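You operate a simulated robot arm through the tools that you are given. There is no shell and no other tool. Be economical: measure what you need, move in short steps, check, and stop when the job is done.

You are at the controls of a simulated two-armed robot. One attempt, no reset.

JOB
Put the brown bead in the grey foam insert. Then put the foam pad on the top of the green table away on the top of the wooden table. Then put the scrub brush on the tracing sheet. Then put the gold weight on top of the grey pot on the top of the beige table. Then stack the small carton marked "62" from the top of the orange-edged table on top of the small carton marked "29". Then put the green card on the top of the orange-edged table away on the top of the purple-edged table. The order counts.

Only the result counts: the job must be done as asked and must still hold three seconds after the hand-in. Knocking over, shifting, dropping, spilling or breaking anything else fails it. Flat cloth is picked up by pressing the open fingertips on it (5 to 10 N) and closing them slowly along it; thin cloth reads only 2 to 8 mm in the jaws.

ROBOT AND FRAMES
Two 6-joint arms with two-finger grippers on one trunk, on a base that drives. Base frame: it is fixed to the floor where the robot stands at the start and does not move with it; the origin is under the middle of the robot, x ahead of it, y to its left, z up; the surface under the hand at the start is at about z = 740. Readings come in mm, rad, newtons and seconds.
The left shoulder is at the start at [60, 143, 900], the right one opposite. With the tool pointing down near the work surface each hand reaches from about 320 to 720 mm from the robot's upright axis, wherever it stands, measured 20 degrees to its own side. Places, roughly: brown bead (4x4x2 cm) [500, 200, 800]; foam pad (15x11x5 cm) [1700, 300, 800]; gold weight (8x3x3 cm) [1800, -1800, 800]; green card [500, -2500, 750]; grey foam insert (25x17x5 cm) [1300, 500, 800]; grey pot (11x11x14 cm) [1600, -1900, 800]; scrub brush (8x4x5 cm) [1800, -600, 800]; small carton [500, -1500, 750]; top of the purple-edged table [800, -100, 700]; top of the wooden table [3500, -4200, 700]; tracing sheet (17x15x2 cm) [600, -1700, 700]. Payload 2.45 kg a hand.
Tool frame (each hand has its own): the origin (TCP) lies between the finger pads and is the grasp point; the fingertips stand 26 mm ahead of it; z points along the fingers, y is the line along which they close. Largest opening 96 mm; the body of the gripper starts 69 mm behind the TCP.
Orientation is told as [roll, pitch, yaw] about the base's x, y, z axes, in that order, counted from this pose: with the fingers straight down and closing along the base's y, the tool's x points along the base's -x, its y along +y and its z along -z.

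CONTROLS
- The arms move only by the tool jog_arm. It takes "left_rows", "right_rows" or both (then of equal length, played together; a hand with none holds still); each is a list of rows, each an object (a shift or turn left out is 0, a gripper value left out holds the last) with "dp": the shift along the tool's x, y, z in mm, a list of three; "rotation": the turn, a rotation vector about the tool's x, y, z in rad, a list of three; "grip": the finger opening in mm, from 0 to 96. In form: [{"dp": [tx, ty, tz], "rotation": [wx, wy, wz], "grip": grip}, ...]. A call has 1 to 20 rows; each row is the pose to reach, as a shift and turn from the pose commanded when the call began, along the tool's axes at that moment. A row lasts 0.2 s, in which the tool goes at most 50 mm and 0.15 rad; a call with a longer step from one row to the next is refused whole, and so is a gripper value outside its range. A pose out of reach is approached as far as the arm can. The call stops where the force on the tool passes 40 N (or 10 N more than at its start, if that is more) or the arm is blocked; 0.2 s more then pass. The fingers move at their own pace and stop on an object; they squeeze with about 37 N. The grip force told is the motor's: it shows also when the fingers shut on nothing. Time passes only in rows, and 0.2 s behind the last, so rows that repeat a pose let the fingers close. The reply holds the time, the measured pose of the TCP, the force on the tool along the base axes, the opening and the grip force, in the units named above and with some noise, with the torque about the TCP (base axes, N m) and any sound that the robot's microphone picked up.
- Cameras (640 x 400 px; columns grow to the right, rows downward): "scene" is now at [152.6, -6.7, 1494.3]; the picture's right is [-0.02, -1.00, 0.00], its down [-0.80, 0.01, -0.60] and it looks along [0.60, -0.01, -0.80] (base axes); focal length 274 px, centre (320, 200). "left" rides on the left gripper at [82, -3, -98] in its tool frame; the picture's right is [0.04, 1.00, 0.00], its down [-0.73, 0.03, -0.68] and it looks along [-0.68, 0.03, 0.73] (tool axes); focal length 256 px, centre (320, 200). "right" rides on the right gripper at [81, 3, -98] in its tool frame; the picture's right is [-0.04, 1.00, 0.00], its down [-0.73, -0.03, -0.68] and it looks along [-0.68, -0.03, 0.73] (tool axes); focal length 256 px, centre (320, 200).
- grab_frame(camera): a new picture of that camera. It takes no simulated time.
- slide_trunk(by): slides the trunk up (or, below 0, down) by that many mm; the arms and the scene camera ride with it, the base frame stays. It gives what a move gives, with no picture.
- roll_base(legs): drives the robot by 1 to 6 legs, each [ahead, turn to the left] in mm and rad, along the robot's own axes; the way and the turn of a leg run together, so that a leg with both is an arc; at most 1500 mm and 3.142 rad a leg. The arms and the cameras ride along, it lands a little off, and it stops where it bumps. It gives what a move gives.
- head_to(pan, tilt): turns the head with the scene camera to pan (to the left, within 1.501 rad either way) and tilt (down, from -0.506 to 1.204), counted from straight ahead of the robot. It gives what a move gives.
- point_at(camera, pixels): for up to 12 pixels [column, row] of the newest picture of that camera ("zoom" is the newest enlarged one), the place [x, y, z] in the base frame of the surface seen there, good to about 3 mm, but the place of the scene camera against the robot may be out by one fixed shift of up to 25 mm in any direction. It takes no simulated time.
- zoom(camera, box): a new picture of the part [left, top, right, bottom] of that camera's present view, enlarged. It takes no simulated time.
- sign_off(): hands the job in; it is judged then, once.

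Go step by step. Measure first, check grasps and placings, and put right what went wrong. The budget is 124 turns and 136 pictures, counting those below and the enlarged ones. Unless the task says otherwise, let go and move clear before handing in, and close with one line.

The tools are called after "Request:" by a JSON object that holds its "name" and its "arguments". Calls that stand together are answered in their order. jog_arm: Moves the arms, as the interface text tells. Its arguments: {"type":"object","properties":{"left_rows":{"type":"array","items":{"type":"object","properties":{"dp":{"type":"array","items":{"type":"number"}},"rotation":{"type":"array","items":{"type":"number"}},"grip":{"type":"number"}}}},"right_rows":{"type":"array","items":{"type":"object","properties":{"dp":{"type":"array","items":{"type":"number"}},"rotation":{"type":"array","items":{"type":"number"}},"grip":{"type":"number"}}}}},"required":[]} The other tools are called the same way: slide_trunk (by) slides the trunk up or down; roll_base (legs) drives the base; head_to (pan, tilt) turns the head that bears the scene camera; grab_frame (camera) takes a picture; point_at (camera, pixels) gives the place of the surface under pixels of a picture; zoom (camera, box) takes an enlarged picture of a part of a camera's view; sign_off () hands the job in.

At the start:

```text
clock: 0.0
left_position: [407.0, 298.8, 970.3]
left_tool_rot: [0.001, -0.001, 0.003]
left_force: [0.2, -0.2, -0.2]
left_ft_torque: [-0.03, 0.02, -0.03]
left_grip_width: 96.2
left_grasp_force: 0.1
right_position: [536.3, -159.9, 1001.4]
right_tool_rot: [0.001, -0.001, 0.005]
right_force: [-0.2, -0.4, -0.3]
right_ft_torque: [-0.02, 0.01, 0.0]
right_grip_width: 96.2
right_grasp_force: 0.0
trunk travel left (down, up): [-525.0, 65.0]
robot x, y, heading: [1.9, 4.3, 0.002]
head pan, tilt: [-0.017, 0.93]
```

scene: 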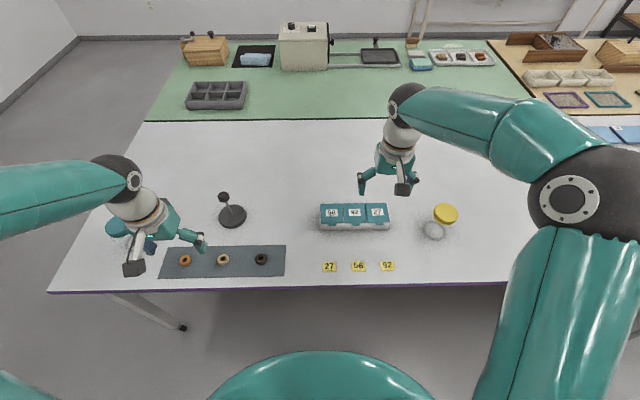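
right: 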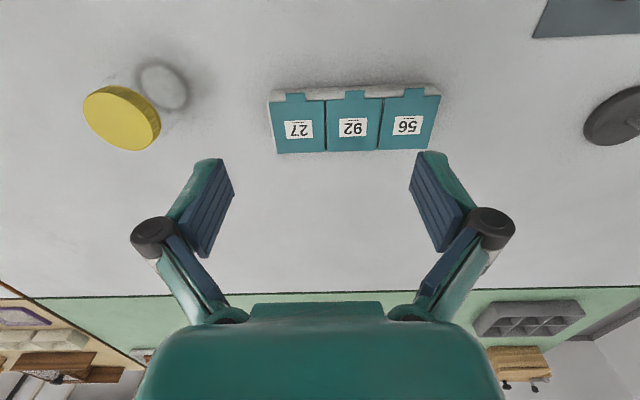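
left: 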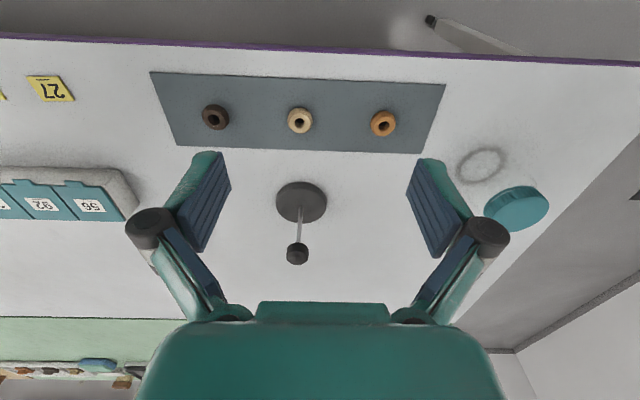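

The scene shows three beads on a slate mat at about (185,260), (223,259) and (261,258). I'll zoom in to tell their colours apart and locate them.

Request:
{"name": "zoom", "arguments": {"camera": "left", "box": [150, 60, 450, 160]}}

Request:
{"name": "point_at", "arguments": {"camera": "left", "pixels": [[215, 112], [215, 117], [300, 115], [384, 120], [250, 110], [300, 195], [297, 255]]}}

Request:
{"name": "zoom", "arguments": {"camera": "scene", "box": [160, 20, 500, 130]}}

Request:
{"name": "point_at", "arguments": {"camera": "scene", "pixels": [[188, 83], [246, 82], [185, 106], [244, 106], [232, 88], [261, 256], [145, 120], [532, 97], [490, 45], [180, 45], [50, 291], [419, 62]]}}

```text
2.13 times, centred on (300, 110) of left
```

zoom: 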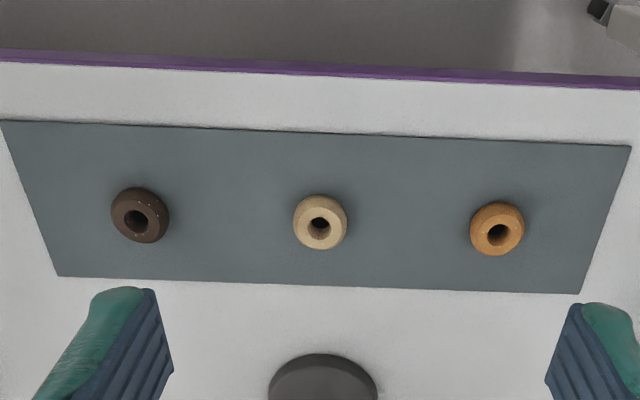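

```text
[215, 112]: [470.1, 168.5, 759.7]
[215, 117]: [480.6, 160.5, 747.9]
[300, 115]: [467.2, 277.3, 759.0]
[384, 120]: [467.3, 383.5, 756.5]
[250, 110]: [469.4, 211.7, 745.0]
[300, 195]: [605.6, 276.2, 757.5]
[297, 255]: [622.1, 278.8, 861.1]
```

```text
1.88 times, centred on (330, 75) of scene
```

zoom: 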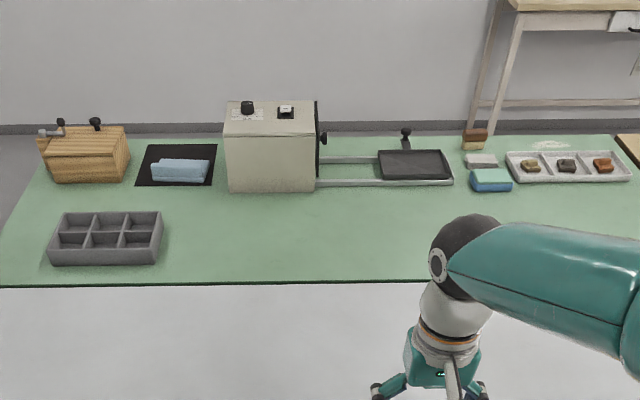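

```text
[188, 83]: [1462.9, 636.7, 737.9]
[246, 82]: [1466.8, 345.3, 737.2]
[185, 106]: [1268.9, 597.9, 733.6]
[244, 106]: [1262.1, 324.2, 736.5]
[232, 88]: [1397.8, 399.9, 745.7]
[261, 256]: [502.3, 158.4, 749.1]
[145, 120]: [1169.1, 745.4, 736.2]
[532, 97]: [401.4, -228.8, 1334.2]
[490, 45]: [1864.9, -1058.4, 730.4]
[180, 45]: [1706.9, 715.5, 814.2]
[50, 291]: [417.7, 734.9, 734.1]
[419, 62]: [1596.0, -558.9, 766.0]
```

The dark brown bead is at about (480,163) with its top near z 760, and the mat is at z 745. I'll move the left hand above it and take a closer look.

Request:
{"name": "jog_arm", "arguments": {"left_rows": [{"dp": [-18, -34, 25]}, {"dp": [-36, -68, 50]}, {"dp": [-54, -102, 75]}, {"dp": [-71, -135, 100]}, {"dp": [-71, -135, 100]}]}}

Request:
{"name": "grab_frame", "arguments": {"camera": "left"}}

```text
clock: 1.2
left_position: [474.8, 163.7, 870.0]
left_tool_rot: [-0.001, 0.001, 0.006]
left_force: [1.0, 0.5, 0.0]
left_ft_torque: [0.0, -0.04, 0.0]
left_grip_width: 95.8
left_grasp_force: 0.1
right_position: [535.0, -159.6, 1002.4]
right_tool_rot: [-0.001, 0.001, 0.006]
right_force: [-0.4, 0.0, -0.4]
right_ft_torque: [0.02, -0.01, 0.01]
right_grip_width: 96.0
right_grasp_force: 0.0
trunk travel left (down, up): [-525.0, 65.0]
robot x, y, heading: [-0.3, -0.5, 0.002]
head pan, tilt: [-0.017, 0.93]
```

```text
130 pictures are left
```

left: 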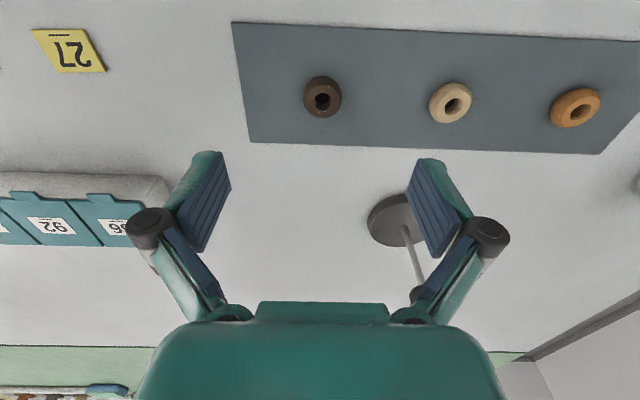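

The bead is at (322,96) in the left view. I'll sample points on its rim and on the mat.

Request:
{"name": "point_at", "arguments": {"camera": "left", "pixels": [[307, 96], [338, 96], [322, 80], [322, 112], [322, 99], [290, 96], [311, 85], [333, 107]]}}

```text
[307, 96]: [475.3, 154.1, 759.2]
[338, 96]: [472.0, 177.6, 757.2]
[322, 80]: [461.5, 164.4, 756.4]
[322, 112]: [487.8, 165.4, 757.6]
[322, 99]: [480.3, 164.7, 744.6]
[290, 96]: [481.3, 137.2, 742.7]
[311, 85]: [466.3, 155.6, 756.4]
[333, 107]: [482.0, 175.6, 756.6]
```

The bead's centre is (474.8,165) and the mat is at z 743. I'll lower until the tips are at about z 746, then close.

Request:
{"name": "jog_arm", "arguments": {"left_rows": [{"dp": [0, 1, 35]}, {"dp": [0, 1, 65]}, {"dp": [0, 1, 85]}, {"dp": [0, 1, 98]}, {"dp": [0, 1, 98]}, {"dp": [0, 1, 98], "grip": 15}, {"dp": [0, 1, 98], "grip": 15}, {"dp": [0, 1, 98], "grip": 15}, {"dp": [0, 1, 98], "grip": 15}]}}

Request:
{"name": "grab_frame", "arguments": {"camera": "left"}}

```text
clock: 3.2
left_position: [478.0, 164.7, 773.3]
left_tool_rot: [-0.001, 0.002, 0.007]
left_force: [-0.4, 0.0, -0.9]
left_ft_torque: [-0.03, -0.02, -0.01]
left_grip_width: 30.8
left_grasp_force: 37.4
right_position: [536.6, -160.4, 1002.7]
right_tool_rot: [0.0, 0.001, 0.005]
right_force: [-0.5, 0.0, 0.0]
right_ft_torque: [0.02, -0.01, 0.0]
right_grip_width: 95.9
right_grasp_force: 0.1
trunk travel left (down, up): [-525.0, 65.0]
robot x, y, heading: [2.8, 3.3, -0.0]
head pan, tilt: [-0.017, 0.93]
```

```text
129 pictures are left
```

left: 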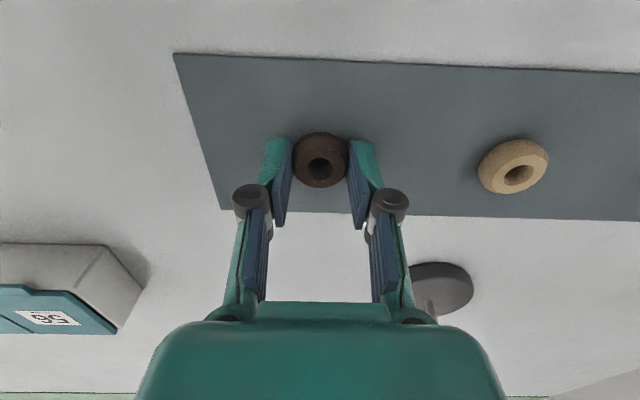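

The bead is held, with the jaws at 30.8 mm. I'll lift it, then look around to the left to plan the drive.

Request:
{"name": "jog_arm", "arguments": {"left_rows": [{"dp": [0, 0, -40]}, {"dp": [0, 0, -90]}, {"dp": [20, 0, -140]}, {"dp": [40, 0, -190]}, {"dp": [70, 0, -230]}, {"dp": [70, 0, -230]}]}}

Request:
{"name": "grab_frame", "arguments": {"camera": "left"}}

Request:
{"name": "head_to", "arguments": {"pan": 1.0, "tilt": 0.5}}

Request:
{"name": "grab_frame", "arguments": {"camera": "scene"}}

Request:
{"name": "head_to", "arguments": {"pan": -0.9, "tilt": 0.5}}

Request:
{"name": "grab_frame", "arguments": {"camera": "scene"}}

Request:
{"name": "head_to", "arguments": {"pan": 0.0, "tilt": 0.4}}

Request:
{"name": "grab_frame", "arguments": {"camera": "scene"}}

```text
refused: row 3 steps farther than a row can; nothing moved
```

```text
128 pictures are left
```

left: 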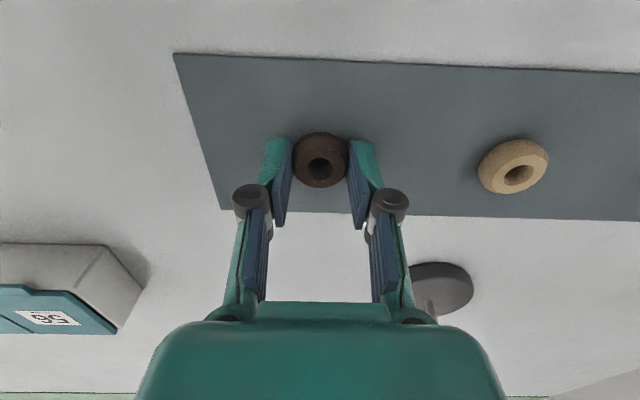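

```text
clock: 4.5
left_position: [477.3, 165.2, 773.9]
left_tool_rot: [0.0, 0.0, 0.005]
left_force: [-0.3, 0.1, 0.8]
left_ft_torque: [0.0, 0.0, -0.02]
left_grip_width: 30.8
left_grasp_force: 36.9
right_position: [535.8, -159.8, 1001.6]
right_tool_rot: [0.001, 0.001, 0.005]
right_force: [0.7, -0.1, 1.1]
right_ft_torque: [0.02, 0.01, -0.02]
right_grip_width: 95.9
right_grasp_force: 0.1
trunk travel left (down, up): [-525.0, 65.0]
robot x, y, heading: [1.1, 1.9, 0.003]
head pan, tilt: [1.0, 0.499]
```

```text
127 pictures are left
```

scene: 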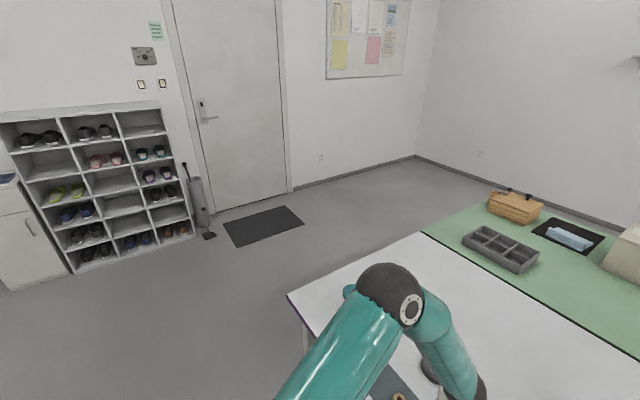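

```text
clock: 6.3
left_position: [479.2, 165.3, 773.5]
left_tool_rot: [0.0, 0.0, 0.007]
left_force: [-0.6, 0.0, 0.2]
left_ft_torque: [-0.03, 0.0, -0.04]
left_grip_width: 30.9
left_grasp_force: 36.4
right_position: [536.2, -160.4, 1001.3]
right_tool_rot: [-0.001, 0.002, 0.005]
right_force: [-0.9, 0.8, -0.2]
right_ft_torque: [0.01, -0.01, 0.0]
right_grip_width: 96.2
right_grasp_force: 0.1
trunk travel left (down, up): [-525.0, 65.0]
robot x, y, heading: [-0.2, 3.4, 0.001]
head pan, tilt: [-0.901, 0.499]
```

```text
126 pictures are left
```

scene: 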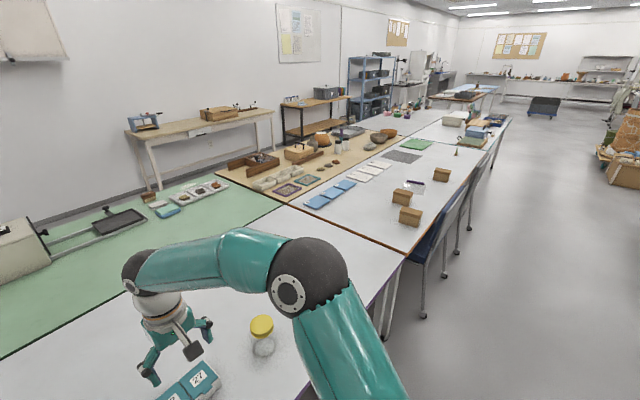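

```text
clock: 7.5
left_position: [478.7, 165.3, 773.5]
left_tool_rot: [0.002, 0.001, 0.004]
left_force: [-0.3, 0.4, 0.4]
left_ft_torque: [0.01, 0.01, -0.01]
left_grip_width: 30.6
left_grasp_force: 37.1
right_position: [535.3, -159.5, 1002.9]
right_tool_rot: [0.001, 0.002, 0.005]
right_force: [0.3, 0.8, 0.3]
right_ft_torque: [0.02, 0.0, -0.01]
right_grip_width: 96.1
right_grasp_force: 0.1
trunk travel left (down, up): [-525.0, 65.0]
robot x, y, heading: [0.9, 3.8, -0.003]
head pan, tilt: [0.0, 0.4]
```

```text
125 pictures are left
```

scene: 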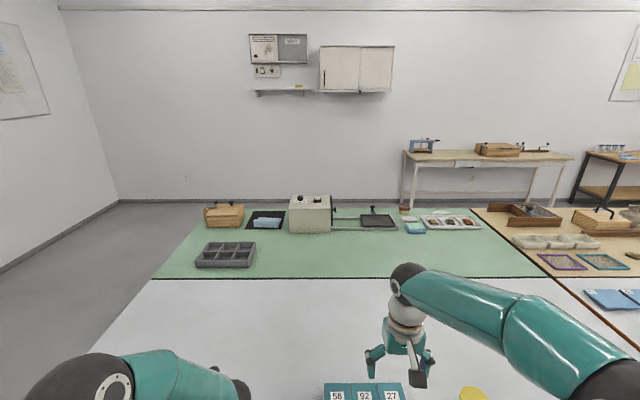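

First I'll lift the bead with smaller steps. Then I'll measure the layout, starting with the wall and the table corners.

Request:
{"name": "point_at", "arguments": {"camera": "scene", "pixels": [[118, 200], [300, 200], [75, 300], [152, 279], [218, 205], [546, 277], [470, 208], [404, 200], [404, 155], [574, 163], [600, 150], [600, 190]]}}

Request:
{"name": "jog_arm", "arguments": {"left_rows": [{"dp": [0, 0, -40]}, {"dp": [0, 0, -85]}, {"dp": [15, 0, -130]}, {"dp": [35, 0, -170]}, {"dp": [60, 0, -210]}, {"dp": [60, 0, -210]}]}}

Request:
{"name": "head_to", "arguments": {"pan": -0.9, "tilt": 0.35}}

Request:
{"name": "zoom", "arguments": {"camera": "scene", "box": [100, 0, 640, 338]}}

```text
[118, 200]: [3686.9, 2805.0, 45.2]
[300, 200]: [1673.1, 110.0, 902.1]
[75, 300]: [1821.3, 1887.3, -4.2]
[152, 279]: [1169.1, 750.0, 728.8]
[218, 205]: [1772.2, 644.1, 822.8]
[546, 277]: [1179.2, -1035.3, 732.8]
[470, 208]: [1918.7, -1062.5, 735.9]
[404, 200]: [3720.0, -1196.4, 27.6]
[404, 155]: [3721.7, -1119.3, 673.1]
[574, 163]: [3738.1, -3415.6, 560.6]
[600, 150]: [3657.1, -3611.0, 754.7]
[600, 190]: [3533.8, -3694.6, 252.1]
```

```text
clock: 8.9
left_position: [418.1, 164.0, 984.3]
left_tool_rot: [0.0, 0.002, 0.005]
left_force: [0.6, 0.3, -1.1]
left_ft_torque: [-0.01, 0.03, 0.0]
left_grip_width: 31.2
left_grasp_force: 37.3
right_position: [537.2, -160.0, 1002.4]
right_tool_rot: [0.001, 0.002, 0.005]
right_force: [0.3, 0.9, -0.3]
right_ft_torque: [0.02, 0.02, 0.0]
right_grip_width: 96.1
right_grasp_force: 0.0
trunk travel left (down, up): [-525.0, 65.0]
robot x, y, heading: [0.5, -1.7, -0.004]
head pan, tilt: [0.0, 0.4]
```

```text
clock: 10.2
left_position: [418.2, 165.8, 985.7]
left_tool_rot: [-0.001, -0.002, 0.005]
left_force: [0.0, -0.1, 0.2]
left_ft_torque: [0.0, 0.0, -0.01]
left_grip_width: 30.9
left_grasp_force: 36.2
right_position: [536.4, -159.3, 1001.0]
right_tool_rot: [0.0, 0.0, 0.006]
right_force: [0.1, 0.2, 0.5]
right_ft_torque: [0.01, 0.0, -0.02]
right_grip_width: 95.8
right_grasp_force: 0.0
trunk travel left (down, up): [-525.0, 65.0]
robot x, y, heading: [-0.9, 0.9, 0.003]
head pan, tilt: [-0.901, 0.351]
```

```text
1.18 times, centred on (370, 169) of scene
```

zoom: 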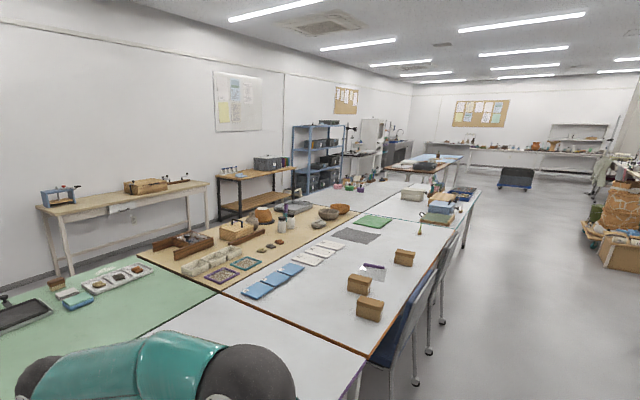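

Wall at x≈3720, near and far table rows span x 418–1900, and the left end of the tables is at y≈750. I'll drive around the left end so I face the grey insert along -y.

Request:
{"name": "roll_base", "arguments": {"legs": [[-200, 0], [0, 1.571], [1150, 0], [0, -1.571], [1540, 0], [0, -1.571]]}}

Request:
{"name": "head_to", "arguments": {"pan": 0.0, "tilt": 0.8}}

Request:
{"name": "grab_frame", "arguments": {"camera": "scene"}}

```text
refused: 1540 is not a number from -1500 to 1500
```

```text
clock: 11.3
left_position: [418.1, 164.8, 985.1]
left_tool_rot: [-0.002, 0.002, 0.006]
left_force: [0.1, 0.1, -0.5]
left_ft_torque: [0.02, -0.01, -0.04]
left_grip_width: 30.6
left_grasp_force: 36.8
right_position: [536.6, -159.4, 1002.9]
right_tool_rot: [0.0, 0.001, 0.005]
right_force: [-1.1, 0.2, -0.1]
right_ft_torque: [-0.01, 0.01, 0.03]
right_grip_width: 95.9
right_grasp_force: 0.1
trunk travel left (down, up): [-525.0, 65.0]
robot x, y, heading: [-0.5, -2.8, 0.002]
head pan, tilt: [0.0, 0.799]
```

```text
123 pictures are left
```

scene: 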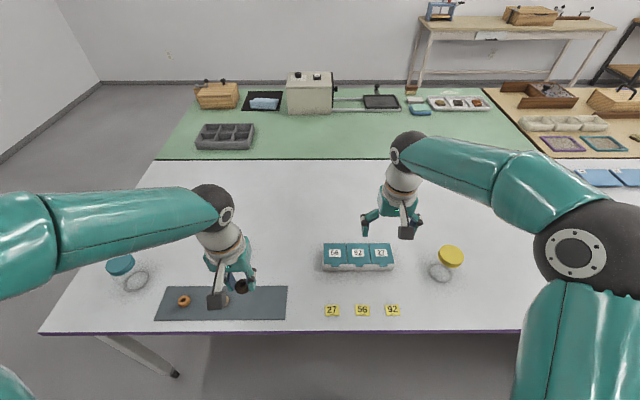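

That drive was refused because a leg was over 1500 mm. I'll redo it within the limits.

Request:
{"name": "roll_base", "arguments": {"legs": [[-130, 0], [0, 1.571], [1150, 0], [0, -1.571], [1490, 0], [0, -1.571]]}}

Request:
{"name": "grab_frame", "arguments": {"camera": "scene"}}

```text
clock: 15.9
left_position: [-156.9, 452.9, 984.3]
left_tool_rot: [-0.002, 0.001, 1.258]
left_force: [-0.6, -0.1, -0.6]
left_ft_torque: [0.01, -0.02, -0.02]
left_grip_width: 30.9
left_grasp_force: 37.4
right_position: [188.2, 464.9, 1002.5]
right_tool_rot: [-0.002, 0.003, 1.26]
right_force: [-0.7, 1.1, 0.4]
right_ft_torque: [-0.03, -0.11, 0.02]
right_grip_width: 95.8
right_grasp_force: 0.0
trunk travel left (down, up): [-525.0, 65.0]
robot x, y, heading: [-74.8, -15.3, 1.287]
head pan, tilt: [0.0, 0.799]
stopped in leg 2: the robot was blocked; the commanded pose is now the measured one
```

```text
122 pictures are left
```

scene: 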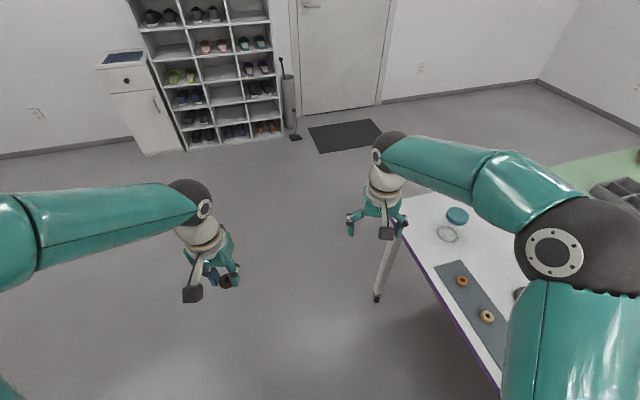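

The base was blocked partway through the turn, at heading 1.287. I'll look left-back and right to find the obstacle.

Request:
{"name": "head_to", "arguments": {"pan": 1.5, "tilt": 0.8}}

Request:
{"name": "grab_frame", "arguments": {"camera": "scene"}}

Request:
{"name": "head_to", "arguments": {"pan": -1.4, "tilt": 0.9}}

Request:
{"name": "grab_frame", "arguments": {"camera": "scene"}}

```text
clock: 17.5
left_position: [-154.4, 451.9, 985.7]
left_tool_rot: [0.0, -0.001, 1.259]
left_force: [0.0, -0.7, -0.1]
left_ft_torque: [-0.03, 0.03, 0.0]
left_grip_width: 30.9
left_grasp_force: 36.5
right_position: [190.7, 463.6, 1002.8]
right_tool_rot: [0.002, 0.001, 1.26]
right_force: [-1.2, 0.6, -0.1]
right_ft_torque: [0.01, 0.0, -0.01]
right_grip_width: 96.0
right_grasp_force: 0.0
trunk travel left (down, up): [-525.0, 65.0]
robot x, y, heading: [-80.8, -16.6, 1.288]
head pan, tilt: [1.499, 0.799]
```

```text
121 pictures are left
```

scene: 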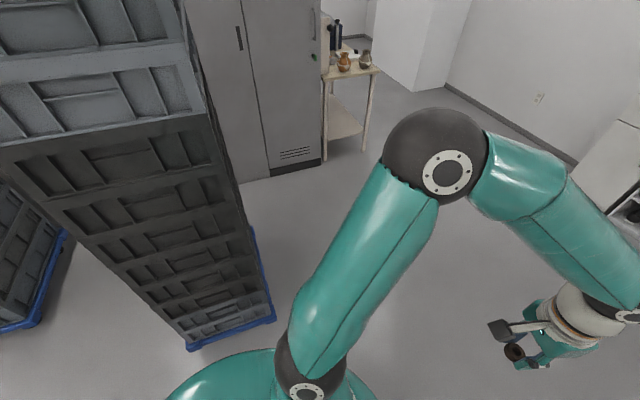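

```text
clock: 20.0
left_position: [-155.1, 452.1, 987.3]
left_tool_rot: [0.0, -0.001, 1.258]
left_force: [-0.3, 0.1, -0.7]
left_ft_torque: [0.01, 0.03, 0.02]
left_grip_width: 30.8
left_grasp_force: 37.4
right_position: [190.3, 464.3, 1002.3]
right_tool_rot: [-0.001, 0.002, 1.26]
right_force: [0.5, 0.2, 1.2]
right_ft_torque: [0.0, -0.01, -0.02]
right_grip_width: 96.1
right_grasp_force: 0.0
trunk travel left (down, up): [-525.0, 65.0]
robot x, y, heading: [-76.0, -12.7, 1.291]
head pan, tilt: [-1.4, 0.901]
```

```text
120 pictures are left
```

scene: 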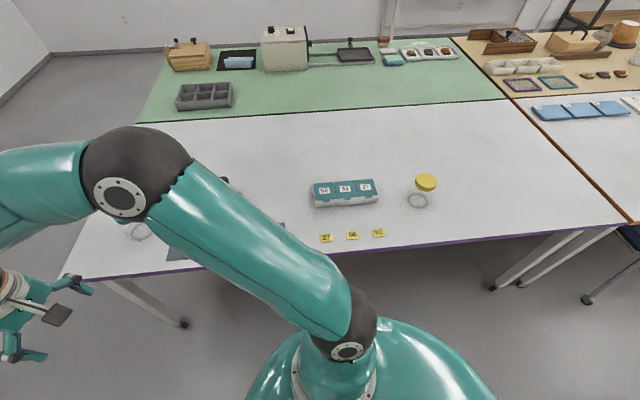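

A tall crate stack stands close behind. I'll measure its corners.

Request:
{"name": "head_to", "arguments": {"pan": 1.5, "tilt": 0.8}}

Request:
{"name": "grab_frame", "arguments": {"camera": "scene"}}

Request:
{"name": "point_at", "arguments": {"camera": "scene", "pixels": [[190, 348], [272, 318], [255, 235], [180, 330], [110, 260], [210, 110], [180, 40], [220, 375], [10, 160], [325, 160], [280, 360], [365, 150]]}}

```text
clock: 22.6
left_position: [-153.3, 452.2, 986.4]
left_tool_rot: [0.0, 0.0, 1.26]
left_force: [0.6, 0.6, -0.4]
left_ft_torque: [0.02, 0.01, 0.01]
left_grip_width: 30.6
left_grasp_force: 37.2
right_position: [190.0, 463.4, 1003.4]
right_tool_rot: [0.001, 0.003, 1.259]
right_force: [-0.8, 0.2, -0.2]
right_ft_torque: [-0.04, 0.0, 0.01]
right_grip_width: 95.8
right_grasp_force: 0.1
trunk travel left (down, up): [-525.0, 65.0]
robot x, y, heading: [-80.8, -14.1, 1.289]
head pan, tilt: [1.499, 0.799]
```

```text
119 pictures are left
```

scene: 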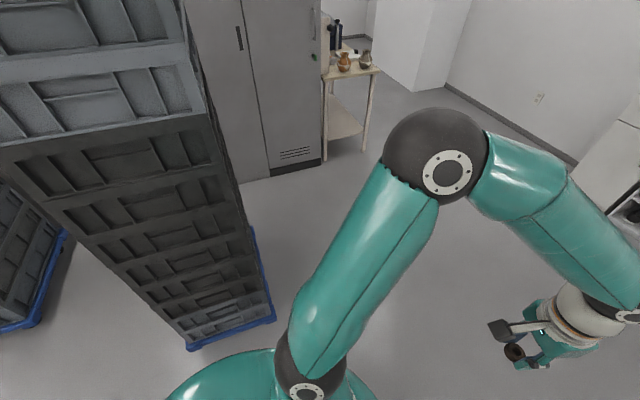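

```text
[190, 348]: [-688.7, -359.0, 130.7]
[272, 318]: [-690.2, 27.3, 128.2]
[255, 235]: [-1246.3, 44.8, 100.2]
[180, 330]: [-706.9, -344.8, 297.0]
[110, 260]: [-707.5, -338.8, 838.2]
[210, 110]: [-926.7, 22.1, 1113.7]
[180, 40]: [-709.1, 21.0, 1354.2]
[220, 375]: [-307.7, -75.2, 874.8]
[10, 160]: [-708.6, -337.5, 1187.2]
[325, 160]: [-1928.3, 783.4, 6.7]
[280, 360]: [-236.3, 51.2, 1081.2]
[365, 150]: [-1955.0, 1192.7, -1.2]
```

Request:
{"name": "point_at", "arguments": {"camera": "scene", "pixels": [[400, 150], [440, 120], [480, 130], [340, 260], [185, 390], [330, 340], [365, 390], [420, 200]]}}

Request:
{"name": "head_to", "arguments": {"pan": 1.5, "tilt": 1.2}}

Request:
{"name": "grab_frame", "arguments": {"camera": "scene"}}

Request:
{"name": "head_to", "arguments": {"pan": -1.5, "tilt": 1.2}}

Request:
{"name": "grab_frame", "arguments": {"camera": "scene"}}

```text
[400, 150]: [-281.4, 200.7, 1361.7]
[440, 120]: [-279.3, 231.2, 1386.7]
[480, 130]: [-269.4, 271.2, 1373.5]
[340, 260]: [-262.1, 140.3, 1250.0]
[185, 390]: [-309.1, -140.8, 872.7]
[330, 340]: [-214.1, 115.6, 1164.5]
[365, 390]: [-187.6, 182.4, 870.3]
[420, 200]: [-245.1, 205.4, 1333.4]
```

```text
clock: 23.4
left_position: [-154.0, 452.3, 986.8]
left_tool_rot: [0.0, 0.002, 1.258]
left_force: [-0.6, 0.2, -0.1]
left_ft_torque: [-0.01, 0.01, -0.01]
left_grip_width: 30.8
left_grasp_force: 37.4
right_position: [191.4, 464.2, 1003.1]
right_tool_rot: [-0.001, 0.003, 1.261]
right_force: [-0.4, 0.5, 0.7]
right_ft_torque: [0.02, 0.02, 0.01]
right_grip_width: 96.0
right_grasp_force: 0.0
trunk travel left (down, up): [-525.0, 65.0]
robot x, y, heading: [-81.6, -18.3, 1.289]
head pan, tilt: [1.499, 1.201]
```

```text
118 pictures are left
```

scene: 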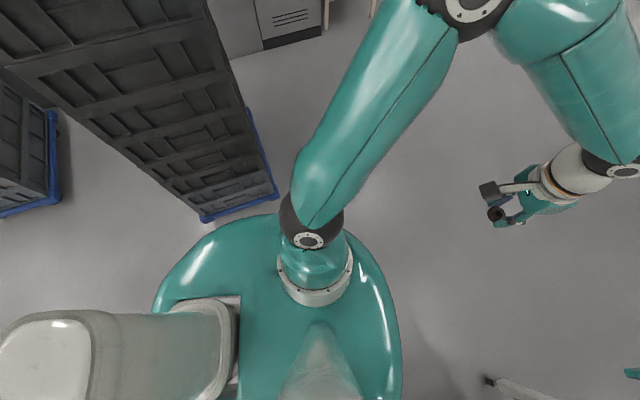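

```text
clock: 26.0
left_position: [-154.6, 452.0, 987.0]
left_tool_rot: [-0.001, 0.0, 1.257]
left_force: [-0.8, 0.0, -0.3]
left_ft_torque: [0.0, 0.03, 0.03]
left_grip_width: 30.8
left_grasp_force: 36.7
right_position: [190.8, 463.5, 1002.5]
right_tool_rot: [-0.002, 0.0, 1.26]
right_force: [-0.6, 0.1, -0.6]
right_ft_torque: [-0.01, 0.02, -0.02]
right_grip_width: 96.1
right_grasp_force: 0.2
trunk travel left (down, up): [-525.0, 65.0]
robot x, y, heading: [-78.8, -17.9, 1.286]
head pan, tilt: [-1.499, 1.201]
```

```text
117 pictures are left
```

scene: 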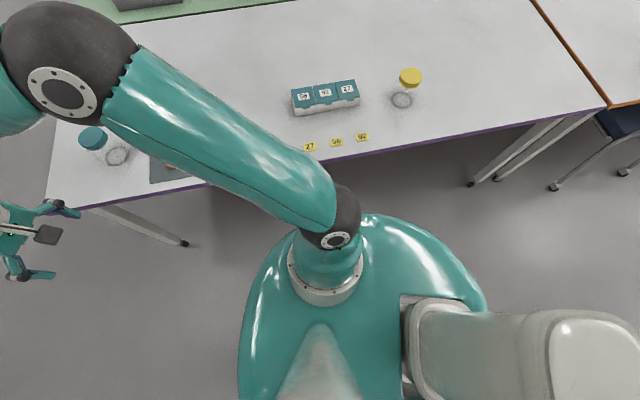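

Request:
{"name": "point_at", "arguments": {"camera": "scene", "pixels": [[185, 243], [470, 183], [495, 178], [553, 187], [440, 310], [540, 325], [620, 330], [630, 390], [300, 190], [245, 370], [480, 300], [620, 172]]}}

Request:
{"name": "head_to", "arguments": {"pan": -1.5, "tilt": 0.6}}

Request:
{"name": "grab_frame", "arguments": {"camera": "scene"}}

```text
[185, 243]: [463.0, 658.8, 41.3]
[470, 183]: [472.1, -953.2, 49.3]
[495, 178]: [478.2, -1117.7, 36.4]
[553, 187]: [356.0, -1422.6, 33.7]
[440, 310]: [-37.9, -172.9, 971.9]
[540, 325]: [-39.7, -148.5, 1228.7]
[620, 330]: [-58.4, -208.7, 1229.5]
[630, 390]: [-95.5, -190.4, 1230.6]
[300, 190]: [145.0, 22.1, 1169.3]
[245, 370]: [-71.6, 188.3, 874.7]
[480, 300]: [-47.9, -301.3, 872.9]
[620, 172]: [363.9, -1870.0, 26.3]
```

```text
clock: 27.0
left_position: [-153.0, 451.5, 986.3]
left_tool_rot: [-0.001, 0.0, 1.258]
left_force: [0.0, -0.2, 0.0]
left_ft_torque: [-0.02, 0.0, -0.01]
left_grip_width: 30.8
left_grasp_force: 36.6
right_position: [190.2, 463.8, 1003.5]
right_tool_rot: [0.0, 0.002, 1.26]
right_force: [-0.6, 0.4, 0.1]
right_ft_torque: [-0.03, 0.02, -0.04]
right_grip_width: 95.9
right_grasp_force: 0.0
trunk travel left (down, up): [-525.0, 65.0]
robot x, y, heading: [-79.4, -17.8, 1.292]
head pan, tilt: [-1.499, 0.6]
```

```text
116 pictures are left
```

scene: 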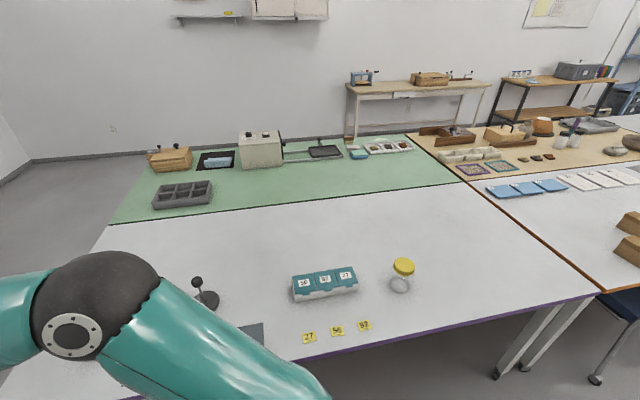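

Nothing touching is visible. I'll nudge the robot by driving forward a little, away from whatever is at its back, and finishing the turn.

Request:
{"name": "roll_base", "arguments": {"legs": [[150, 0], [0, 0.28]]}}

```text
clock: 29.4
left_position: [-237.2, 561.0, 985.3]
left_tool_rot: [0.001, -0.001, 1.54]
left_force: [-0.3, 0.1, 0.1]
left_ft_torque: [0.02, 0.0, -0.02]
left_grip_width: 30.9
left_grasp_force: 37.7
right_position: [91.5, 666.4, 1003.4]
right_tool_rot: [-0.001, 0.0, 1.537]
right_force: [-0.5, -0.1, -0.2]
right_ft_torque: [0.04, 0.01, 0.0]
right_grip_width: 95.8
right_grasp_force: 0.1
trunk travel left (down, up): [-525.0, 65.0]
robot x, y, heading: [-25.5, 132.9, 1.567]
head pan, tilt: [-1.499, 0.6]
```

That worked. Now I'll drive along +y past the table end, then +x, and turn to face the insert.

Request:
{"name": "roll_base", "arguments": {"legs": [[1020, 0.0], [0, -1.567], [1380, 0], [0, -1.571]]}}

Request:
{"name": "head_to", "arguments": {"pan": 0.0, "tilt": 0.85}}

Request:
{"name": "grab_frame", "arguments": {"camera": "scene"}}

```text
clock: 38.0
left_position: [329.2, 1460.4, 987.3]
left_tool_rot: [0.001, 0.001, 0.257]
left_force: [-0.1, 0.1, -0.7]
left_ft_torque: [0.04, 0.03, 0.01]
left_grip_width: 31.0
left_grasp_force: 37.1
right_position: [524.1, 1173.5, 1003.2]
right_tool_rot: [0.003, 0.003, 0.26]
right_force: [0.1, -0.7, 0.2]
right_ft_torque: [0.08, 0.03, 0.02]
right_grip_width: 96.1
right_grasp_force: 0.1
trunk travel left (down, up): [-525.0, 65.0]
robot x, y, heading: [-37.0, 1187.2, 0.252]
head pan, tilt: [-1.499, 0.6]
stopped in leg 2: the robot was blocked; the commanded pose is now the measured one
```

```text
clock: 39.6
left_position: [326.5, 1461.8, 987.0]
left_tool_rot: [-0.001, 0.002, 0.259]
left_force: [0.8, 0.2, -0.2]
left_ft_torque: [0.06, 0.03, 0.01]
left_grip_width: 30.8
left_grasp_force: 36.6
right_position: [522.7, 1177.1, 1005.1]
right_tool_rot: [0.0, 0.001, 0.261]
right_force: [0.5, 0.6, -0.1]
right_ft_torque: [0.02, -0.03, 0.01]
right_grip_width: 96.0
right_grasp_force: 0.0
trunk travel left (down, up): [-525.0, 65.0]
robot x, y, heading: [-40.5, 1185.5, 0.256]
head pan, tilt: [0.0, 0.85]
```

```text
115 pictures are left
```

scene: 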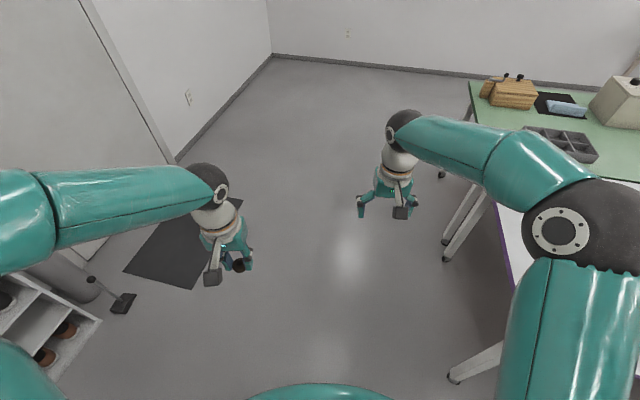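

The shoe rack is close on the left, around (50,320). I'll measure how near it is.

Request:
{"name": "point_at", "arguments": {"camera": "scene", "pixels": [[100, 320], [30, 300], [60, 375], [125, 300], [455, 378], [445, 258], [500, 180], [185, 155], [140, 270]]}}

Request:
{"name": "head_to", "arguments": {"pan": 1.4, "tilt": 0.9}}

Request:
{"name": "grab_frame", "arguments": {"camera": "scene"}}

```text
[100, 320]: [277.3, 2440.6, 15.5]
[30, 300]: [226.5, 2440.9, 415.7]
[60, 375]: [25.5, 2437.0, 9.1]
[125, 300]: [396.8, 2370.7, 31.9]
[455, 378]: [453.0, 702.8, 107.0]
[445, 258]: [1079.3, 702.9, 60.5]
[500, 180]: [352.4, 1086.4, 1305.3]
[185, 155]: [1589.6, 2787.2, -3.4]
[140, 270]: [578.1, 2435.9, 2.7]
```

```text
clock: 41.1
left_position: [327.7, 1461.7, 988.0]
left_tool_rot: [0.0, 0.002, 0.259]
left_force: [-0.5, 0.3, -0.8]
left_ft_torque: [0.03, -0.02, 0.0]
left_grip_width: 30.6
left_grasp_force: 37.2
right_position: [522.1, 1176.6, 1004.3]
right_tool_rot: [0.0, 0.001, 0.261]
right_force: [-0.4, 0.2, 0.3]
right_ft_torque: [-0.01, -0.01, 0.03]
right_grip_width: 95.9
right_grasp_force: 0.0
trunk travel left (down, up): [-525.0, 65.0]
robot x, y, heading: [-38.0, 1185.9, 0.258]
head pan, tilt: [1.4, 0.901]
```

```text
114 pictures are left
```

scene: 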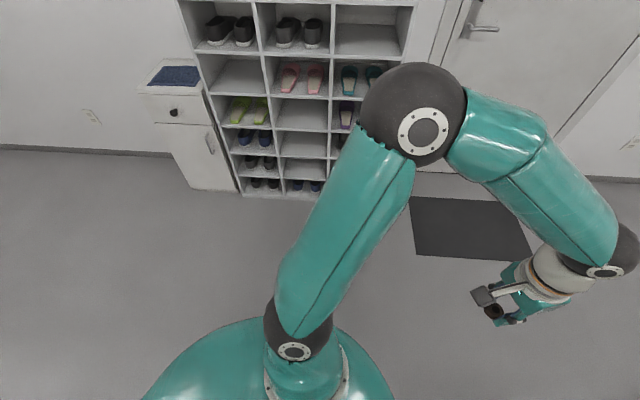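

Nothing is near the robot, and both blocks came after about 1.3 rad of a single turn. I'll use shorter turns.

Request:
{"name": "roll_base", "arguments": {"legs": [[0, -0.256], [700, 0], [700, 0], [0, -0.8], [0, -0.77]]}}

Request:
{"name": "head_to", "arguments": {"pan": 0.0, "tilt": 0.85}}

Request:
{"name": "grab_frame", "arguments": {"camera": "scene"}}

```text
clock: 53.6
left_position: [1616.4, 789.5, 987.9]
left_tool_rot: [0.004, 0.002, -1.403]
left_force: [-1.3, -0.6, 0.5]
left_ft_torque: [0.06, -0.07, 0.0]
left_grip_width: 30.8
left_grasp_force: 37.1
right_position: [1316.1, 620.9, 1004.1]
right_tool_rot: [0.004, 0.003, -1.399]
right_force: [-1.1, -0.8, -0.8]
right_ft_torque: [0.0, -0.05, 0.02]
right_grip_width: 95.9
right_grasp_force: 0.1
trunk travel left (down, up): [-525.0, 65.0]
robot x, y, heading: [1434.8, 1192.5, -1.44]
head pan, tilt: [1.4, 0.901]
stopped in leg 5: the robot was blocked; the commanded pose is now the measured one
```

```text
clock: 55.2
left_position: [1617.5, 792.4, 988.7]
left_tool_rot: [-0.001, -0.001, -1.402]
left_force: [-0.5, 0.0, 0.3]
left_ft_torque: [0.04, -0.02, 0.03]
left_grip_width: 30.8
left_grasp_force: 37.4
right_position: [1318.0, 622.0, 1006.3]
right_tool_rot: [0.004, 0.0, -1.397]
right_force: [0.0, -0.4, 0.2]
right_ft_torque: [-0.03, 0.02, 0.04]
right_grip_width: 96.0
right_grasp_force: 0.0
trunk travel left (down, up): [-525.0, 65.0]
robot x, y, heading: [1433.7, 1193.7, -1.441]
head pan, tilt: [0.0, 0.85]
```

```text
113 pictures are left
```

scene: 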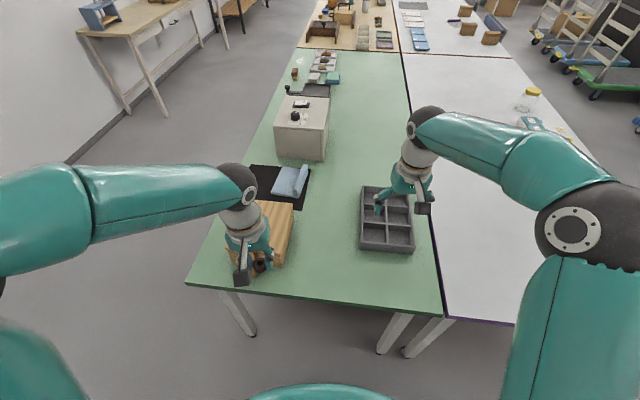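

The right hand is above the grey insert at (388,215). I'll turn right so the insert sits on the left arm's side and creep a bit closer.

Request:
{"name": "roll_base", "arguments": {"legs": [[60, 0], [0, -0.5]]}}

Request:
{"name": "head_to", "arguments": {"pan": 0.3, "tilt": 0.85}}

Request:
{"name": "grab_frame", "arguments": {"camera": "scene"}}

```text
clock: 57.7
left_position: [1415.5, 695.2, 988.7]
left_tool_rot: [0.0, 0.001, -1.893]
left_force: [0.6, 0.2, 0.2]
left_ft_torque: [-0.02, -0.01, 0.01]
left_grip_width: 31.0
left_grasp_force: 36.7
right_position: [1071.7, 688.3, 1006.1]
right_tool_rot: [0.002, -0.001, -1.89]
right_force: [-0.2, 0.2, -0.8]
right_ft_torque: [0.03, 0.02, 0.03]
right_grip_width: 96.2
right_grasp_force: 0.0
trunk travel left (down, up): [-525.0, 65.0]
robot x, y, heading: [1466.4, 1129.1, -1.933]
head pan, tilt: [0.0, 0.85]
```

```text
clock: 58.5
left_position: [1416.7, 694.5, 988.4]
left_tool_rot: [-0.001, 0.0, -1.894]
left_force: [-0.2, 0.2, 0.3]
left_ft_torque: [0.01, 0.0, 0.01]
left_grip_width: 30.8
left_grasp_force: 36.9
right_position: [1071.2, 687.1, 1006.6]
right_tool_rot: [0.001, -0.002, -1.891]
right_force: [0.0, 0.2, 0.5]
right_ft_torque: [-0.02, 0.02, 0.03]
right_grip_width: 96.3
right_grasp_force: 0.0
trunk travel left (down, up): [-525.0, 65.0]
robot x, y, heading: [1461.6, 1131.2, -1.933]
head pan, tilt: [0.3, 0.85]
```

```text
112 pictures are left
```

scene: 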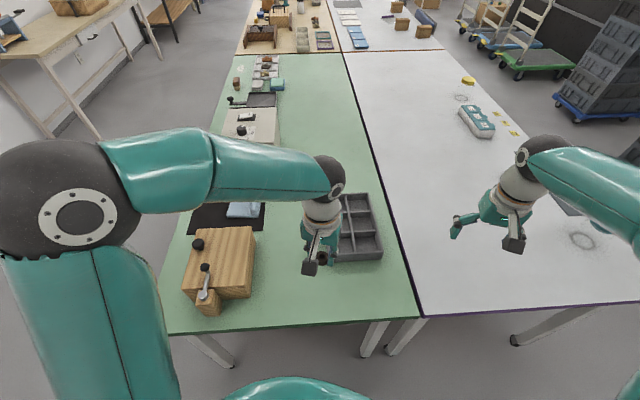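

The left hand is near the insert. I'll check it in the left camera.

Request:
{"name": "grab_frame", "arguments": {"camera": "left"}}

Request:
{"name": "point_at", "arguments": {"camera": "scene", "pixels": [[365, 245], [360, 205], [352, 225], [357, 240], [380, 250], [372, 196]]}}

```text
111 pictures are left
```

left: 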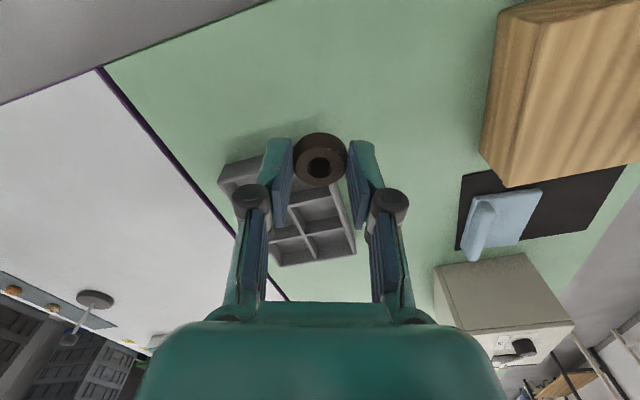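

```text
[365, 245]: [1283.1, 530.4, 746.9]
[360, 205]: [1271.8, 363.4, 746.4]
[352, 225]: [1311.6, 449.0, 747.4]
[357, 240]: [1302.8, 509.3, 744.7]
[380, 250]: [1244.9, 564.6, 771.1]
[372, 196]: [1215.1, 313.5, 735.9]
```

Request:
{"name": "zoom", "arguments": {"camera": "left", "box": [200, 110, 400, 285]}}

Request:
{"name": "point_at", "arguments": {"camera": "left", "pixels": [[316, 211], [327, 239], [292, 250], [288, 217], [220, 179], [357, 255], [308, 231], [280, 265], [312, 233], [341, 190], [327, 205]]}}

```text
2.29 times, centred on (300, 198) of left
```

zoom: 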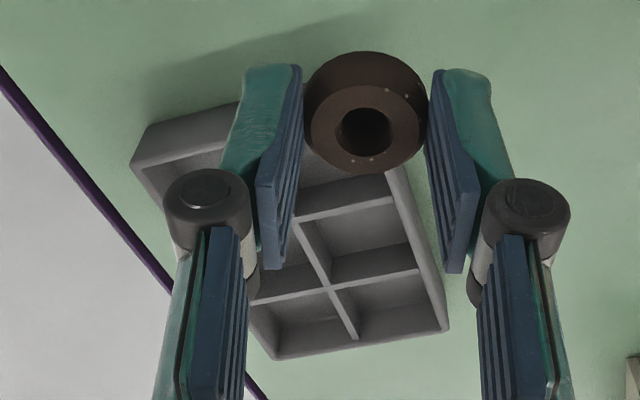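

```text
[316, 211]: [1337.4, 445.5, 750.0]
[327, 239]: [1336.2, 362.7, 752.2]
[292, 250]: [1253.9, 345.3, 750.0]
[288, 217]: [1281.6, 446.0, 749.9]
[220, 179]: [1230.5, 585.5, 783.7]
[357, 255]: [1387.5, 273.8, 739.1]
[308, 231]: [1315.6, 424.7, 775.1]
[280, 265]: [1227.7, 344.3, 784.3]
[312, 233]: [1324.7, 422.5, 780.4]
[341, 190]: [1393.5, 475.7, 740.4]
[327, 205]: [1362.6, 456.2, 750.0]
```

The insert spans x≈1228–1388 and y≈340–585, with its rim at z 784 and its floor at z 750. I'll move over the near left-hand compartment, about (1347,545), align the jaws with it, and look.

Request:
{"name": "jog_arm", "arguments": {"left_rows": [{"dp": [-40, -5, 0], "rotation": [0, 0, -0.1]}, {"dp": [-80, -10, 10], "rotation": [0, 0, -0.2]}, {"dp": [-120, -14, 30], "rotation": [0, 0, -0.323]}, {"dp": [-150, -18, 60], "rotation": [0, 0, -0.323]}, {"dp": [-164, -18, 90], "rotation": [0, 0, -0.323]}, {"dp": [-164, -18, 90], "rotation": [0, 0, -0.323]}]}}

Request:
{"name": "zoom", "arguments": {"camera": "left", "box": [180, 80, 460, 260]}}

Request:
{"name": "grab_frame", "arguments": {"camera": "scene"}}

```text
clock: 59.9
left_position: [1347.8, 546.0, 899.3]
left_tool_rot: [-0.001, 0.0, -1.569]
left_force: [0.5, 0.1, -0.3]
left_ft_torque: [-0.03, 0.0, 0.0]
left_grip_width: 30.6
left_grasp_force: 37.1
right_position: [1071.6, 688.7, 1006.3]
right_tool_rot: [0.002, 0.001, -1.889]
right_force: [-0.1, -0.6, -0.1]
right_ft_torque: [-0.01, -0.01, 0.04]
right_grip_width: 96.0
right_grasp_force: 0.1
trunk travel left (down, up): [-525.0, 65.0]
robot x, y, heading: [1466.4, 1127.2, -1.932]
head pan, tilt: [0.3, 0.85]
```

```text
2.22 times, centred on (320, 170) of left
```

zoom: 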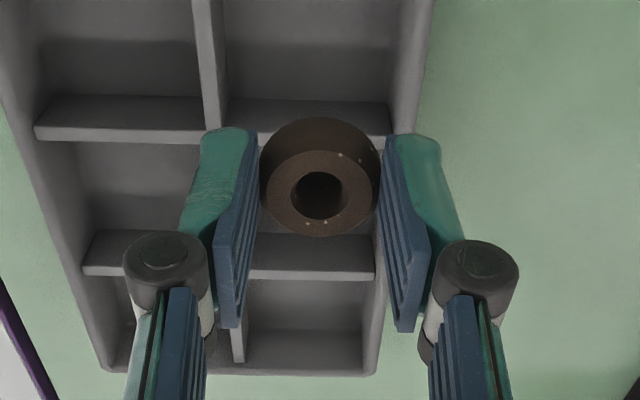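

```text
108 pictures are left
```

scene: 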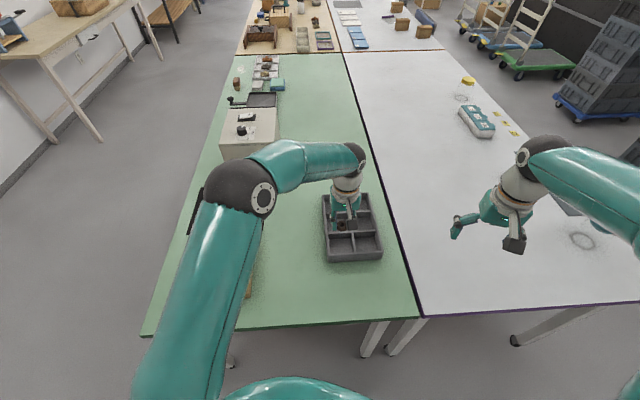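

Request:
{"name": "point_at", "arguments": {"camera": "zoom", "pixels": [[300, 20], [310, 72], [310, 112], [208, 70], [405, 70], [70, 130], [110, 190], [310, 245], [310, 270], [310, 360], [215, 130], [60, 70]]}}

```text
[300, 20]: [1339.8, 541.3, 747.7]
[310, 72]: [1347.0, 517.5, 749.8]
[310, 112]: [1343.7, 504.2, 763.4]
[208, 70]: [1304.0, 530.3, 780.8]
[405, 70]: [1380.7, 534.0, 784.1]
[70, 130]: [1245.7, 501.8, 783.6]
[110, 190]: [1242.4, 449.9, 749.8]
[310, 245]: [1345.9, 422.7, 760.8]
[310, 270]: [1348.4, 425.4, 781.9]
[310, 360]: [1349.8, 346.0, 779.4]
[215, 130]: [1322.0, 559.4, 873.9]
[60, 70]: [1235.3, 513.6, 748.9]
```

The near right compartment runs x 1310–1377 and y 506–580, so its centre is (1343.5,543). I'll lower the bead in, open slightly, and rise.

Request:
{"name": "jog_arm", "arguments": {"left_rows": [{"dp": [-3, -4, 35]}, {"dp": [-3, -4, 70]}, {"dp": [-3, -4, 95]}, {"dp": [-3, -4, 108]}, {"dp": [-3, -4, 115]}, {"dp": [-3, -4, 115]}, {"dp": [-3, -4, 115], "grip": 39}, {"dp": [-3, -4, 115], "grip": 39}]}}

Request:
{"name": "jog_arm", "arguments": {"left_rows": [{"dp": [0, 0, -20]}, {"dp": [0, 0, -60]}, {"dp": [0, 0, -105]}, {"dp": [0, 0, -150]}, {"dp": [0, 0, -190]}, {"dp": [0, 0, -190], "grip": 96}]}}

Request:
{"name": "zoom", "arguments": {"camera": "left", "box": [180, 80, 460, 260]}}

Request:
{"name": "head_to", "arguments": {"pan": 0.6, "tilt": 0.6}}

Request:
{"name": "grab_frame", "arguments": {"camera": "scene"}}

```text
clock: 61.7
left_position: [1342.6, 542.6, 784.4]
left_tool_rot: [0.0, 0.003, -1.572]
left_force: [-0.4, -0.5, 0.9]
left_ft_torque: [0.0, 0.01, -0.04]
left_grip_width: 39.3
left_grasp_force: 0.1
right_position: [1070.3, 687.2, 1005.1]
right_tool_rot: [0.001, 0.0, -1.891]
right_force: [-0.7, 0.4, -0.6]
right_ft_torque: [-0.02, -0.02, 0.02]
right_grip_width: 96.0
right_grasp_force: 0.0
trunk travel left (down, up): [-525.0, 65.0]
robot x, y, heading: [1462.5, 1128.4, -1.934]
head pan, tilt: [0.3, 0.85]
```

```text
clock: 63.1
left_position: [1342.2, 541.0, 974.5]
left_tool_rot: [-0.001, 0.002, -1.571]
left_force: [0.5, 0.3, 0.1]
left_ft_torque: [0.01, 0.02, -0.01]
left_grip_width: 92.8
left_grasp_force: 0.1
right_position: [1070.9, 687.2, 1006.2]
right_tool_rot: [0.002, -0.001, -1.891]
right_force: [-0.9, 0.7, -0.2]
right_ft_torque: [0.02, 0.01, -0.06]
right_grip_width: 96.0
right_grasp_force: 0.1
trunk travel left (down, up): [-525.0, 65.0]
robot x, y, heading: [1462.3, 1131.1, -1.932]
head pan, tilt: [0.3, 0.85]
```

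```text
2.22 times, centred on (320, 170) of left
```

zoom: 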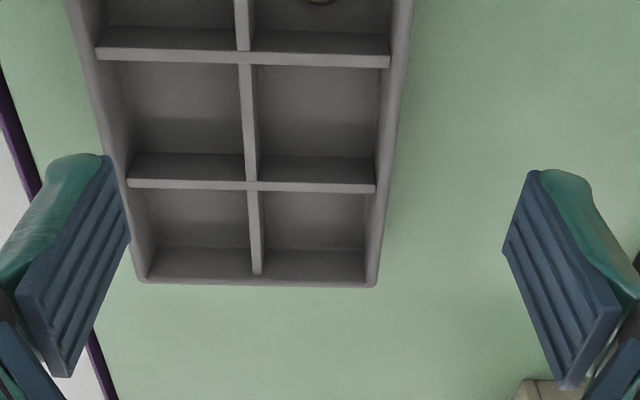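

```text
clock: 63.9
left_position: [1342.2, 542.4, 973.3]
left_tool_rot: [0.0, 0.001, -1.571]
left_force: [0.5, -0.2, -0.1]
left_ft_torque: [0.03, -0.01, -0.02]
left_grip_width: 96.0
left_grasp_force: 0.0
right_position: [1070.6, 688.8, 1006.2]
right_tool_rot: [0.004, 0.001, -1.889]
right_force: [0.4, 0.4, -0.3]
right_ft_torque: [-0.01, 0.02, -0.01]
right_grip_width: 96.1
right_grasp_force: 0.1
trunk travel left (down, up): [-525.0, 65.0]
robot x, y, heading: [1464.0, 1128.3, -1.936]
head pan, tilt: [0.6, 0.6]
```

```text
106 pictures are left
```

scene: 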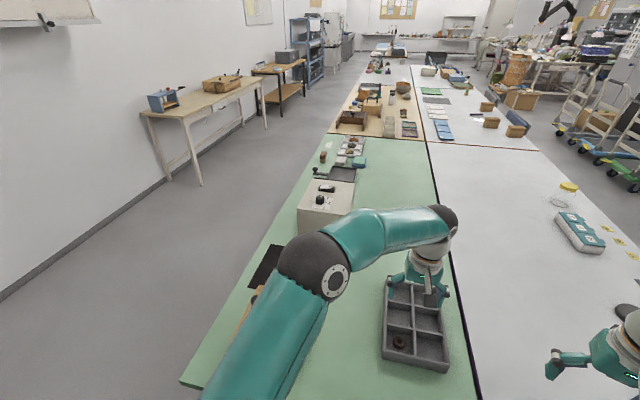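

The bead sits inside the insert compartment at (400,341). Next is the foam pad, so I'll drive into the back aisle at x≈2350.

Request:
{"name": "roll_base", "arguments": {"legs": [[0, 0.65], [0, 0.65], [0, 0.636], [870, 0], [0, -0.8], [0, -0.77]]}}

```text
clock: 69.2
left_position: [2046.1, 962.8, 971.5]
left_tool_rot: [-0.005, 0.004, -0.073]
left_force: [1.5, 1.4, -0.5]
left_ft_torque: [-0.1, 0.03, -0.02]
left_grip_width: 95.7
left_grasp_force: 0.0
right_position: [1880.6, 702.5, 1007.4]
right_tool_rot: [-0.002, 0.0, -0.393]
right_force: [1.4, 1.0, -0.7]
right_ft_torque: [-0.11, 0.08, -0.03]
right_grip_width: 96.0
right_grasp_force: 0.0
trunk travel left (down, up): [-525.0, 65.0]
robot x, y, heading: [1430.8, 1066.6, -0.408]
head pan, tilt: [0.6, 0.6]
stopped in leg 3: the robot was blocked; the commanded pose is now the measured one
```

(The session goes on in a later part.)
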